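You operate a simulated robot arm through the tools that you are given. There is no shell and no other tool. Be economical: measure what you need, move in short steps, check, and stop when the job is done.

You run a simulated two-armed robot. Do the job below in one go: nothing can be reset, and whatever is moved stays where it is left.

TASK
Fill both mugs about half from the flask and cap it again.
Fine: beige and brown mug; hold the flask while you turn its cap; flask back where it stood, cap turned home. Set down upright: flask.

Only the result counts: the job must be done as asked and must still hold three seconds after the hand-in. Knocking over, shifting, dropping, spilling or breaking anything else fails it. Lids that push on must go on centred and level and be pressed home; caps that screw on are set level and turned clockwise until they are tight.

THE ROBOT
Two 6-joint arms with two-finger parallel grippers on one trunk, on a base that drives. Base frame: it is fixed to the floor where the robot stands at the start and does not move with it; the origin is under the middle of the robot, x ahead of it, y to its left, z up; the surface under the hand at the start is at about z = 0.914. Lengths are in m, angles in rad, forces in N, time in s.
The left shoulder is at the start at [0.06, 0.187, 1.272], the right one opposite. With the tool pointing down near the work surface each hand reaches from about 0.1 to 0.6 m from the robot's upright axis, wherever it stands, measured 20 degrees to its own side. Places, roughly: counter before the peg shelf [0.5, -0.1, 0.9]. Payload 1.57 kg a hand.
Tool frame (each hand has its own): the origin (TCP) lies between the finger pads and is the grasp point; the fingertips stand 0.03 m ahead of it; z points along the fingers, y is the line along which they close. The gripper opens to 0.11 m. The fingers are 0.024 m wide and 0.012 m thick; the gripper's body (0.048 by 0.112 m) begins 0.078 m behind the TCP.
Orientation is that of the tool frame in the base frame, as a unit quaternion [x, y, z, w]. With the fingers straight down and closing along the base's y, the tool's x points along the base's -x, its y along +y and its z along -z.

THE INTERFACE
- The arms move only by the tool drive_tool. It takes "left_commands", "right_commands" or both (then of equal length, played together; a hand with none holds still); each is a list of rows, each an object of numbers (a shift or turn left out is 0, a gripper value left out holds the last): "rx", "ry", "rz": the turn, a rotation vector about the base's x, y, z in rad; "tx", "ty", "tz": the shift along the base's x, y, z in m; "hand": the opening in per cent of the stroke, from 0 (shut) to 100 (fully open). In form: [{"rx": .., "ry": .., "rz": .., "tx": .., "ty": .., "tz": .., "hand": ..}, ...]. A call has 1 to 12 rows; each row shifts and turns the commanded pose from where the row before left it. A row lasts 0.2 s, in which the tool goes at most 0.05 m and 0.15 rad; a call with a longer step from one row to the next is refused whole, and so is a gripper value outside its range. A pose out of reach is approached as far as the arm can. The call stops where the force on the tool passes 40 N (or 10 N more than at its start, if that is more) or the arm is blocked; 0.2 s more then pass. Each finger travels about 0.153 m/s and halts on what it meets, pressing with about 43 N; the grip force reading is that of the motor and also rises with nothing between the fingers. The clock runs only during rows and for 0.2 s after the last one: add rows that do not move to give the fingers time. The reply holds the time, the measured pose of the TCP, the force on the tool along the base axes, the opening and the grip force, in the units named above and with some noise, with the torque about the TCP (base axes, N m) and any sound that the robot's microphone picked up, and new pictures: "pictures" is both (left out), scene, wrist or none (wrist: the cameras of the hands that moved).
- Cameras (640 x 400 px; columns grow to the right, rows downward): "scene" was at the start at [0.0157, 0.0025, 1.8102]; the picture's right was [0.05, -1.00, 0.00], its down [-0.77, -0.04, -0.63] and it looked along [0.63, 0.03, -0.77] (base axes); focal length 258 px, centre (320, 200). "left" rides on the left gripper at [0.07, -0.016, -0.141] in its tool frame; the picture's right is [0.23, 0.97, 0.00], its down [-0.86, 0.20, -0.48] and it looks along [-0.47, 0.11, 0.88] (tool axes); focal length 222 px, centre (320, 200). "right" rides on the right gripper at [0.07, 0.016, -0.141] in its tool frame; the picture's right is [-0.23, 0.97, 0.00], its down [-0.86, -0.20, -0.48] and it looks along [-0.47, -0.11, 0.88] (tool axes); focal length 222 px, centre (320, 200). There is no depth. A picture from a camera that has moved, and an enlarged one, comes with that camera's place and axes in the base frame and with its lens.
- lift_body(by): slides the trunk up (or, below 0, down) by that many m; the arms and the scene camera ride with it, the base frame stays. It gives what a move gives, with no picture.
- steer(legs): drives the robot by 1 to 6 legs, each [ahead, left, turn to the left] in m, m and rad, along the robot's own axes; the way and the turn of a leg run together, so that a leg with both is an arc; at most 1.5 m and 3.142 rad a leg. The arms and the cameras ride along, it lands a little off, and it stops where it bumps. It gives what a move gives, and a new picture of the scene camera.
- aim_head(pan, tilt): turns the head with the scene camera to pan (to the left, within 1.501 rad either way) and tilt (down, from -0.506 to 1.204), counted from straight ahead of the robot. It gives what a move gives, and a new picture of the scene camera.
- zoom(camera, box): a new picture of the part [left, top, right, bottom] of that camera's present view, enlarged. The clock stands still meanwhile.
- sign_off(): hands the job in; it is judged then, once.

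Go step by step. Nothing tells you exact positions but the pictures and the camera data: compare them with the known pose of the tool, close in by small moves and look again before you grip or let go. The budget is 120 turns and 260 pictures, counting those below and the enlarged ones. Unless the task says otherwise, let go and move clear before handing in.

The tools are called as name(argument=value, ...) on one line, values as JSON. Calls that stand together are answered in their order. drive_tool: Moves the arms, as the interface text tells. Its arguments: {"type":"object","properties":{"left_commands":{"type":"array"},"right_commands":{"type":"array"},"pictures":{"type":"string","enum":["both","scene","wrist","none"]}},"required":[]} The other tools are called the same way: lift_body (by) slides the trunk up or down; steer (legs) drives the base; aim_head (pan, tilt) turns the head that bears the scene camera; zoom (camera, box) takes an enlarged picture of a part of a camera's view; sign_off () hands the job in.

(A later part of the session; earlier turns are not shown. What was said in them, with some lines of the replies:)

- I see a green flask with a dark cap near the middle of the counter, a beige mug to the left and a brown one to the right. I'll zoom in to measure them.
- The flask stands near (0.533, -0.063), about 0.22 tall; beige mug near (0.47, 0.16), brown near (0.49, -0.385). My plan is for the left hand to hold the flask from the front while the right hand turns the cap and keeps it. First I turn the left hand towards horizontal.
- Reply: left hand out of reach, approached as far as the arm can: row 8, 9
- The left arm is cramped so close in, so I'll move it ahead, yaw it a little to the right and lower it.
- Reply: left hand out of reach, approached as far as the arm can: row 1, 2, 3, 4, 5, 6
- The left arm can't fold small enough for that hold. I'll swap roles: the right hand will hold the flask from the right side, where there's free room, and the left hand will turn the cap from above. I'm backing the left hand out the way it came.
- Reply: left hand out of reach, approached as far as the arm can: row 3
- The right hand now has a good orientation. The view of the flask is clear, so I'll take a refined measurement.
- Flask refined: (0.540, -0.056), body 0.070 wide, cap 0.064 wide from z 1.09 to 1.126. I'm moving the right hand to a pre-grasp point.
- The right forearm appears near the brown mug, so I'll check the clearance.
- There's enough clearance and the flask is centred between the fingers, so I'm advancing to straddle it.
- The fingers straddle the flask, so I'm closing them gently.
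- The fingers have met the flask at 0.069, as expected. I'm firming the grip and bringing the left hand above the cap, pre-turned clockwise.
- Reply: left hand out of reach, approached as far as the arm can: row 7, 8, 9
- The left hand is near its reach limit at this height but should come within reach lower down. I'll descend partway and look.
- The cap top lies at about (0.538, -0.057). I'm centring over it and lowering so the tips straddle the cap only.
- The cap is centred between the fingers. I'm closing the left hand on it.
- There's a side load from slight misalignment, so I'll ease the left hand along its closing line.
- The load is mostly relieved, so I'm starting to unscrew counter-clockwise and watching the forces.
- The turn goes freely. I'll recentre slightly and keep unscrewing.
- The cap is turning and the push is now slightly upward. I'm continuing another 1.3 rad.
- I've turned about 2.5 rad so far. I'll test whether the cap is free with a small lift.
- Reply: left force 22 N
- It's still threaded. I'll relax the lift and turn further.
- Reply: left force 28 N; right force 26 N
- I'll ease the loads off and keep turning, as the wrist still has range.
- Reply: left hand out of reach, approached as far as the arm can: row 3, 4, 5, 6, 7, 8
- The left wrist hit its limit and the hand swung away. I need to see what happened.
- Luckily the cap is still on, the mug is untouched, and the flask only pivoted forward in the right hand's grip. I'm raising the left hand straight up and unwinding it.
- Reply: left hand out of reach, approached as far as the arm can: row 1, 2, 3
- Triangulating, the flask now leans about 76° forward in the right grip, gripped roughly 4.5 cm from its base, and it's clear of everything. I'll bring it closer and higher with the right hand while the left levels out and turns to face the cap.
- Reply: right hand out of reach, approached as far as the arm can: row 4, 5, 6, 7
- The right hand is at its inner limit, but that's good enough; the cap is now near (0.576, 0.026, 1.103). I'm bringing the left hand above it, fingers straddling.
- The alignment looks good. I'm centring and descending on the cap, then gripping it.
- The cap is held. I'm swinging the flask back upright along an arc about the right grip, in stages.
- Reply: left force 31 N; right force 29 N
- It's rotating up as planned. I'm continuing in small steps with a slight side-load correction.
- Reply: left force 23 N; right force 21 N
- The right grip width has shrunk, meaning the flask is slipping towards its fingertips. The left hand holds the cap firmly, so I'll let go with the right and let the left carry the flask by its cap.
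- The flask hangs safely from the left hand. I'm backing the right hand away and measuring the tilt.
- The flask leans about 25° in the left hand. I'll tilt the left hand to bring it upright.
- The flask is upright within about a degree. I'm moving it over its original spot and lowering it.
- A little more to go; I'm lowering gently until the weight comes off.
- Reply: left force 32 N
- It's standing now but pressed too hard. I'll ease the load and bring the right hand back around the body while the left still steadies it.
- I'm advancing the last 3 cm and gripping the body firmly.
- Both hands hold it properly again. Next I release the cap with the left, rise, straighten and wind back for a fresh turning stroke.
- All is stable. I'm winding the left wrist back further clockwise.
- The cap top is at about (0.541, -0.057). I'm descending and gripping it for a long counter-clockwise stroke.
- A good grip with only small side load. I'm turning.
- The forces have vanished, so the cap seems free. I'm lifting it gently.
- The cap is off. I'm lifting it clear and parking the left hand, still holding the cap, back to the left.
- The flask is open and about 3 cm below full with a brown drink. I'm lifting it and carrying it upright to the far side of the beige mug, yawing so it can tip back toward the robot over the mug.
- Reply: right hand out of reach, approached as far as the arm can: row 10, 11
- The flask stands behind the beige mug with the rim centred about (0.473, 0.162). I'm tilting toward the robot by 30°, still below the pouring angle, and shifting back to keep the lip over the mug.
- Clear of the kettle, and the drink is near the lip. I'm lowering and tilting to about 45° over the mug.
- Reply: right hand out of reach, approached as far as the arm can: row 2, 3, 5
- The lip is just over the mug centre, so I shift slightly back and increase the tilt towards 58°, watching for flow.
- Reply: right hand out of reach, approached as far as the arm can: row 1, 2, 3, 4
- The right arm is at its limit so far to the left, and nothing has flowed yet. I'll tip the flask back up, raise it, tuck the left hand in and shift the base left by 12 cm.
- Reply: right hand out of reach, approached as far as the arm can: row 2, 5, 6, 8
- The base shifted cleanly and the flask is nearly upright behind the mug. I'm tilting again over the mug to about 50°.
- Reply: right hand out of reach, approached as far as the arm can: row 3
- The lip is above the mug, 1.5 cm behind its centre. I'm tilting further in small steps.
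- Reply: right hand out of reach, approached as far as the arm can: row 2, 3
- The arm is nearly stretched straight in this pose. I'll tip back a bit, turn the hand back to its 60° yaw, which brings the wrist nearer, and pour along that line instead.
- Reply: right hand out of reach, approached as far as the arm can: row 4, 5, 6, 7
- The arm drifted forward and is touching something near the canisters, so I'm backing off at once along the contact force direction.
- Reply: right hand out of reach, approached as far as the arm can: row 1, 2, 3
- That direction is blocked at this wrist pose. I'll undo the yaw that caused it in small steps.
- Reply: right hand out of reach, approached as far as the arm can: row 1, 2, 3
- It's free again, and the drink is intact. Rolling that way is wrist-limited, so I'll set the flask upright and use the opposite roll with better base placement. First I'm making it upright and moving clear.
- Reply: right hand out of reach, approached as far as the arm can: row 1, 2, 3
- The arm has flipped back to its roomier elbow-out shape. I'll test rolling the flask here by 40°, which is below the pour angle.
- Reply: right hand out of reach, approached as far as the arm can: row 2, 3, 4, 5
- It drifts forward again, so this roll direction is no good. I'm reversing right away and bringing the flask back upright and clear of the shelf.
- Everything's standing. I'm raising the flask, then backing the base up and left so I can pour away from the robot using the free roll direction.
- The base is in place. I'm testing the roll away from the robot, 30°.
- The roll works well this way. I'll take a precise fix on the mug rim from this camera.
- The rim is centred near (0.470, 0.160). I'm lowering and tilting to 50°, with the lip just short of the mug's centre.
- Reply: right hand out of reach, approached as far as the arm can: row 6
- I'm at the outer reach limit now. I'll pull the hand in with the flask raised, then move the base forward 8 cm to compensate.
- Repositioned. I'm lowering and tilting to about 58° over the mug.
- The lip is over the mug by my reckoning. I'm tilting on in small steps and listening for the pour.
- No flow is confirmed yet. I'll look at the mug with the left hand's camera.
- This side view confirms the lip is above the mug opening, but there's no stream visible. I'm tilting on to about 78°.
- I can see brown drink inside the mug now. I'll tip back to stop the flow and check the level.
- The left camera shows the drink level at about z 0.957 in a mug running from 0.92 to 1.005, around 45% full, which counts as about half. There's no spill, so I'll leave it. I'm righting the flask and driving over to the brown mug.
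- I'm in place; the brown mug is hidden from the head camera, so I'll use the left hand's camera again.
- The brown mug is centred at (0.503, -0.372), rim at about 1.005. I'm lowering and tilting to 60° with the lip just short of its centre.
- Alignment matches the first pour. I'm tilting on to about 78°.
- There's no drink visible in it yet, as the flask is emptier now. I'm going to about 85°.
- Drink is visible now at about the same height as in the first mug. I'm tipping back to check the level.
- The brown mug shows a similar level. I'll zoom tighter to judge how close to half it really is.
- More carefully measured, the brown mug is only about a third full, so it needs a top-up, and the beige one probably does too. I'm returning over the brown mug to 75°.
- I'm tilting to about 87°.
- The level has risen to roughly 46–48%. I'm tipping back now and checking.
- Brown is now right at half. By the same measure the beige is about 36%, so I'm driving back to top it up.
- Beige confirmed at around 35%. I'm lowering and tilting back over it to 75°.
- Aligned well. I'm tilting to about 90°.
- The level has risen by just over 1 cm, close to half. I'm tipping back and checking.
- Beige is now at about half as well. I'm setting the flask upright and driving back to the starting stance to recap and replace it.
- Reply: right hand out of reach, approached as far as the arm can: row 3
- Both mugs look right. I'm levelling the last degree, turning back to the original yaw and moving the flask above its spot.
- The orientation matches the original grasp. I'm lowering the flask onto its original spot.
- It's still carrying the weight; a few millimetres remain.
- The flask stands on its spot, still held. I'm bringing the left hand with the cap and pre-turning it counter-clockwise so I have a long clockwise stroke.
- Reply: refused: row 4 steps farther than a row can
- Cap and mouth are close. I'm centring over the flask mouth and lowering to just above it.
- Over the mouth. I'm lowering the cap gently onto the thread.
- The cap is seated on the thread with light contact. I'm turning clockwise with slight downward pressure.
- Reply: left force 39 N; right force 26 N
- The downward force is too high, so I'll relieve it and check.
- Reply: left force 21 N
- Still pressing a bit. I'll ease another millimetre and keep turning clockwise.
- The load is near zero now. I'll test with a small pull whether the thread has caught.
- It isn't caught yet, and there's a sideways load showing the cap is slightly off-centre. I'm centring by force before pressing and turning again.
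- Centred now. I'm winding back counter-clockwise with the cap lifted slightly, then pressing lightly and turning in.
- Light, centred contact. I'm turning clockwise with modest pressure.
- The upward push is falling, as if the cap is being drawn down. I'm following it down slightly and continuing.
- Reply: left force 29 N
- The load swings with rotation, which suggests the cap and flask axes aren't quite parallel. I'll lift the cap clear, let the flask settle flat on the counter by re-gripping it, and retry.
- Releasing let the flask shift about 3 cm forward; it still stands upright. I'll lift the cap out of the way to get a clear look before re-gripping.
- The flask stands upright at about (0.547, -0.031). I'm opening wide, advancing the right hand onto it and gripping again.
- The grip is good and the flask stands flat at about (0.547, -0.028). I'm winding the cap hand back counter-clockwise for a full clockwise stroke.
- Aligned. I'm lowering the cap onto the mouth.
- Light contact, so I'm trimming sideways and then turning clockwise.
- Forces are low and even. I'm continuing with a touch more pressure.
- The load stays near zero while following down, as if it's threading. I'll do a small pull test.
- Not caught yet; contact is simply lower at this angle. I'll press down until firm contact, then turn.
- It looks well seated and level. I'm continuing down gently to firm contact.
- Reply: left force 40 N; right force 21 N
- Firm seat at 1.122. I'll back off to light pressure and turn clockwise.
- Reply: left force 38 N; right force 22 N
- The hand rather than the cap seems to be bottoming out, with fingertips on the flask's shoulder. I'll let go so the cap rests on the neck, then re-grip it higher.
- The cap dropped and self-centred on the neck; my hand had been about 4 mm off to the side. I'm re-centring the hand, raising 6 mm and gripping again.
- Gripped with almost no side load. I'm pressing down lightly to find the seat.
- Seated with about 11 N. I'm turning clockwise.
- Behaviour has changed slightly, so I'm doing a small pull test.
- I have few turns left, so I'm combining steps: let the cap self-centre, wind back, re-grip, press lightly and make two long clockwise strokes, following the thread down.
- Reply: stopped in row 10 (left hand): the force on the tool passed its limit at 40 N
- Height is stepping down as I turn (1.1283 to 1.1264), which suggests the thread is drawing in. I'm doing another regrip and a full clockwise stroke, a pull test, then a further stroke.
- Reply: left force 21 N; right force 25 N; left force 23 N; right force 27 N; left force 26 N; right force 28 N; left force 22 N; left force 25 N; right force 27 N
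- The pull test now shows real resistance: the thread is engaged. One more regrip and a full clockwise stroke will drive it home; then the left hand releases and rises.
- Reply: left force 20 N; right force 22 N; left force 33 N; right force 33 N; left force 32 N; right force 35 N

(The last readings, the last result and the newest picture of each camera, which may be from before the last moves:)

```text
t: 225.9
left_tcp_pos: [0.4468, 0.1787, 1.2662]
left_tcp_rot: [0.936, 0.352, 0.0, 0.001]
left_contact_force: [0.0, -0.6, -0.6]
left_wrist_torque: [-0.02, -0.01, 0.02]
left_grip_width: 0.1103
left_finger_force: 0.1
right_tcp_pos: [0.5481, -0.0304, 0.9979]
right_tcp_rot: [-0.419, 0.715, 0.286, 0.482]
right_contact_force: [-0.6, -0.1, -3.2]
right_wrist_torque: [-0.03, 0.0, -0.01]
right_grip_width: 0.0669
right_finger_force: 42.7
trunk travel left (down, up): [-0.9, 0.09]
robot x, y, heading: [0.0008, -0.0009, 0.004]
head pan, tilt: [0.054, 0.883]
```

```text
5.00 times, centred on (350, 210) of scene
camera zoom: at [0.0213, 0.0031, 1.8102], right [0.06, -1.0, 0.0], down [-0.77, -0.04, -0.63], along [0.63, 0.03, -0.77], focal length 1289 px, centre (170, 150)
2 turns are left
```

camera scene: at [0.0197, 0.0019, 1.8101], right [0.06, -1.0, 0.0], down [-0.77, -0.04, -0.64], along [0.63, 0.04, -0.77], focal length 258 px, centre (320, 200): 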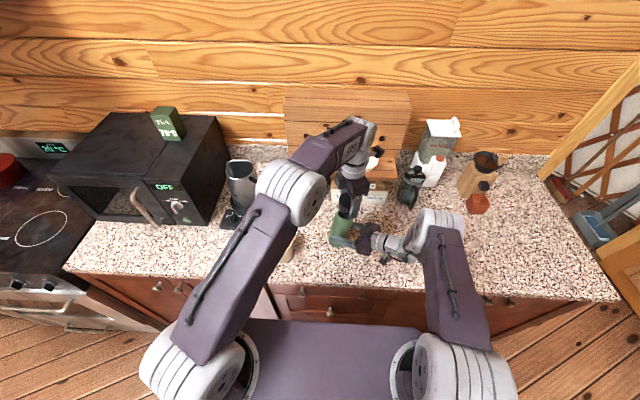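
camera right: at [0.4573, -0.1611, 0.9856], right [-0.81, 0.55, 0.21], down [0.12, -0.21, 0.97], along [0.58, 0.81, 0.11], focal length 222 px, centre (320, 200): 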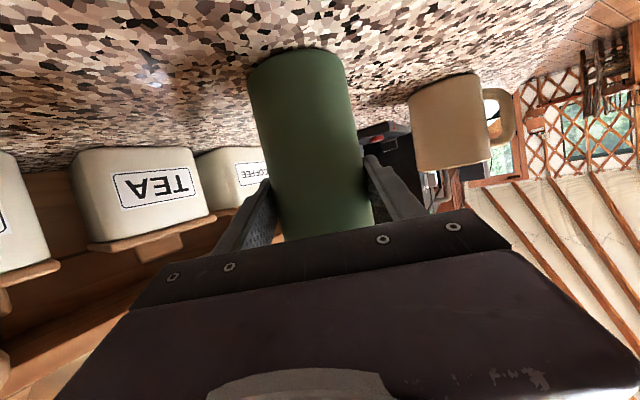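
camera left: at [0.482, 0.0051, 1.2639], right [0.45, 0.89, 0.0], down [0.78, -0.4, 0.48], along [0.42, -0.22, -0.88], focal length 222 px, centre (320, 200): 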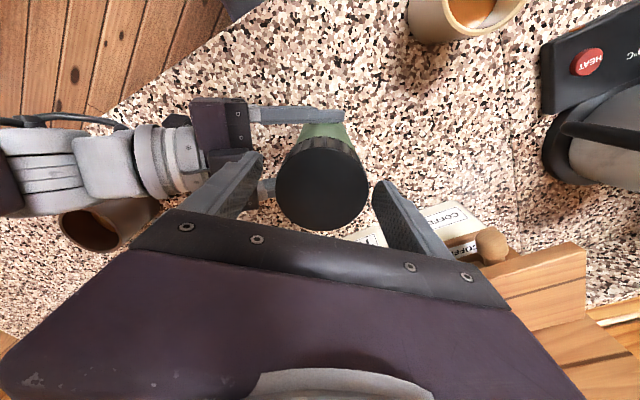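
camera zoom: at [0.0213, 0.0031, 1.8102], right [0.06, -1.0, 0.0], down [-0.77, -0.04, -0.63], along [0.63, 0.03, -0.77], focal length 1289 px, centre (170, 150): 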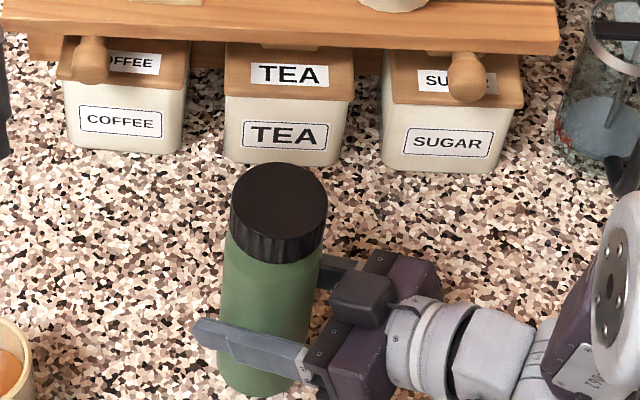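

The torque climbed to about 1.5 N·m at the end, so the cap is tight, and the left hand is clear. The flask is upright, about 16 mm left of its original spot and carried by the right hand. I'll shift it back, set it down, release and withdraw.

drive_tool(right_commands=[{"tz": 0.003}, {"ty": -0.008}, {"ty": -0.008}, {}, {"tz": -0.002}, {"tz": -0.0015}, {"tz": -0.001}, {"tz": -0.0005}, {}], pictures="none")

drive_tool(right_commands=[{"hand": 61}, {"hand": 63}, {"hand": 66}, {"hand": 72}, {"hand": 85}, {"hand": 100}, {}], pictures="none")

drive_tool(right_commands=[{"tx": -0.007, "ty": -0.0121, "tz": 0.0}, {"tx": -0.0139, "ty": -0.0242, "tz": 0.005}, {"tx": -0.0139, "ty": -0.0242, "tz": 0.0111}, {"tx": -0.0139, "ty": -0.0242, "tz": 0.0111}, {"tx": -0.0139, "ty": -0.0242, "tz": 0.0111}, {}], pictures="scene")

zoom(camera="scene", box=[240, 130, 480, 280])

```text
t: 227.9
left_tcp_pos: [0.4451, 0.1765, 1.2662]
left_tcp_rot: [0.936, 0.352, 0.001, 0.0]
left_contact_force: [0.0, 0.1, -0.4]
left_wrist_torque: [-0.02, 0.01, 0.0]
left_grip_width: 0.1102
left_finger_force: 0.0
right_tcp_pos: [0.548, -0.047, 0.9969]
right_tcp_rot: [-0.42, 0.713, 0.286, 0.483]
right_contact_force: [3.4, -3.1, 15.4]
right_wrist_torque: [-0.83, 0.09, 0.16]
right_grip_width: 0.0664
right_finger_force: 43.0
trunk travel left (down, up): [-0.9, 0.09]
robot x, y, heading: [0.0037, -0.0022, 0.001]
head pan, tilt: [0.054, 0.883]
```

```text
t: 229.5
left_tcp_pos: [0.4467, 0.176, 1.2655]
left_tcp_rot: [0.935, 0.353, 0.0, 0.0]
left_contact_force: [-0.1, -0.9, 0.4]
left_wrist_torque: [-0.02, -0.01, 0.01]
left_grip_width: 0.11
left_finger_force: 0.1
right_tcp_pos: [0.5478, -0.0475, 0.9956]
right_tcp_rot: [-0.419, 0.714, 0.286, 0.483]
right_contact_force: [0.6, 0.2, 0.6]
right_wrist_torque: [0.03, 0.03, 0.0]
right_grip_width: 0.1099
right_finger_force: 0.1
trunk travel left (down, up): [-0.9, 0.09]
robot x, y, heading: [0.0068, -0.0049, 0.003]
head pan, tilt: [0.054, 0.883]
```

```text
t: 230.9
left_tcp_pos: [0.4465, 0.1768, 1.266]
left_tcp_rot: [0.935, 0.354, -0.001, 0.0]
left_contact_force: [-0.3, 0.8, -0.4]
left_wrist_torque: [-0.03, -0.01, -0.02]
left_grip_width: 0.1101
left_finger_force: 0.1
right_tcp_pos: [0.4852, -0.1568, 1.0376]
right_tcp_rot: [-0.419, 0.714, 0.286, 0.482]
right_contact_force: [0.9, 0.2, 0.2]
right_wrist_torque: [0.02, -0.01, 0.01]
right_grip_width: 0.1101
right_finger_force: 0.2
trunk travel left (down, up): [-0.9, 0.09]
robot x, y, heading: [0.0015, 0.0006, 0.004]
head pan, tilt: [0.054, 0.883]
camera scene: at [0.0216, 0.0012, 1.8102], right [0.06, -1.0, 0.0], down [-0.77, -0.04, -0.63], along [0.63, 0.04, -0.77], focal length 258 px, centre (320, 200)
```

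scene: 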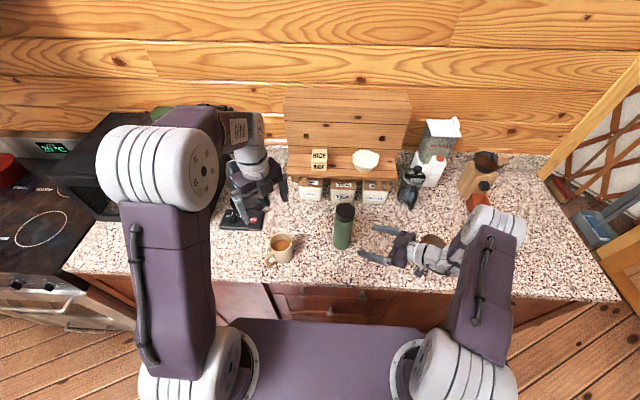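

```text
2.67 times, centred on (360, 205) of scene
camera zoom: at [0.0216, 0.0012, 1.8102], right [0.06, -1.0, 0.0], down [-0.77, -0.04, -0.63], along [0.63, 0.04, -0.77], focal length 687 px, centre (213, 187)
1 turns are left
```

zoom: 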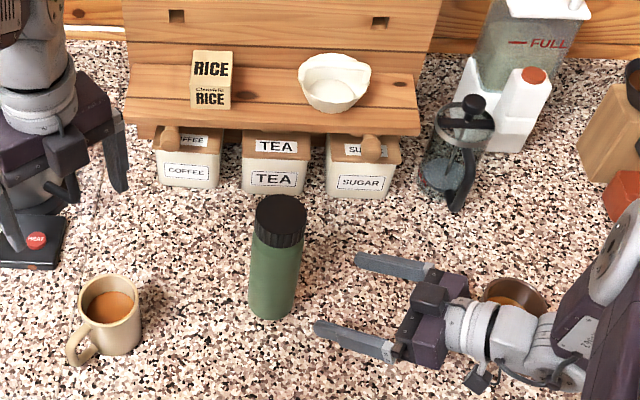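

The flask stands upright and capped within about a centimetre of its original spot, both mugs are about half full, and both hands are clear, so I'm handing in.

Two things went less cleanly. The right hand brushed the canister and shelf area while I was looking for a pouring pose. The rice box and bowl look about 4 mm out of place as a result.

sign_off()

```text
The job is handed in.
```

I filled both mugs about half from the flask, screwed the cap back on tight, and handed the job in. The flask stands upright within about a centimetre of where it stood.

- **Fill levels:** I judged the levels from camera views only. Both mugs came out at roughly 50%.
- **Cap:** It took several tries to catch the thread. On the last stroke the turning resistance rose to about 1.5 N·m, so I take it as tight.
- **Disturbed items:** While I was finding a pouring pose, the right hand brushed the canister and shelf area. The rice box and the bowl on the shelf seem to have moved by about 4 mm. I saw nothing knocked over and no spills.
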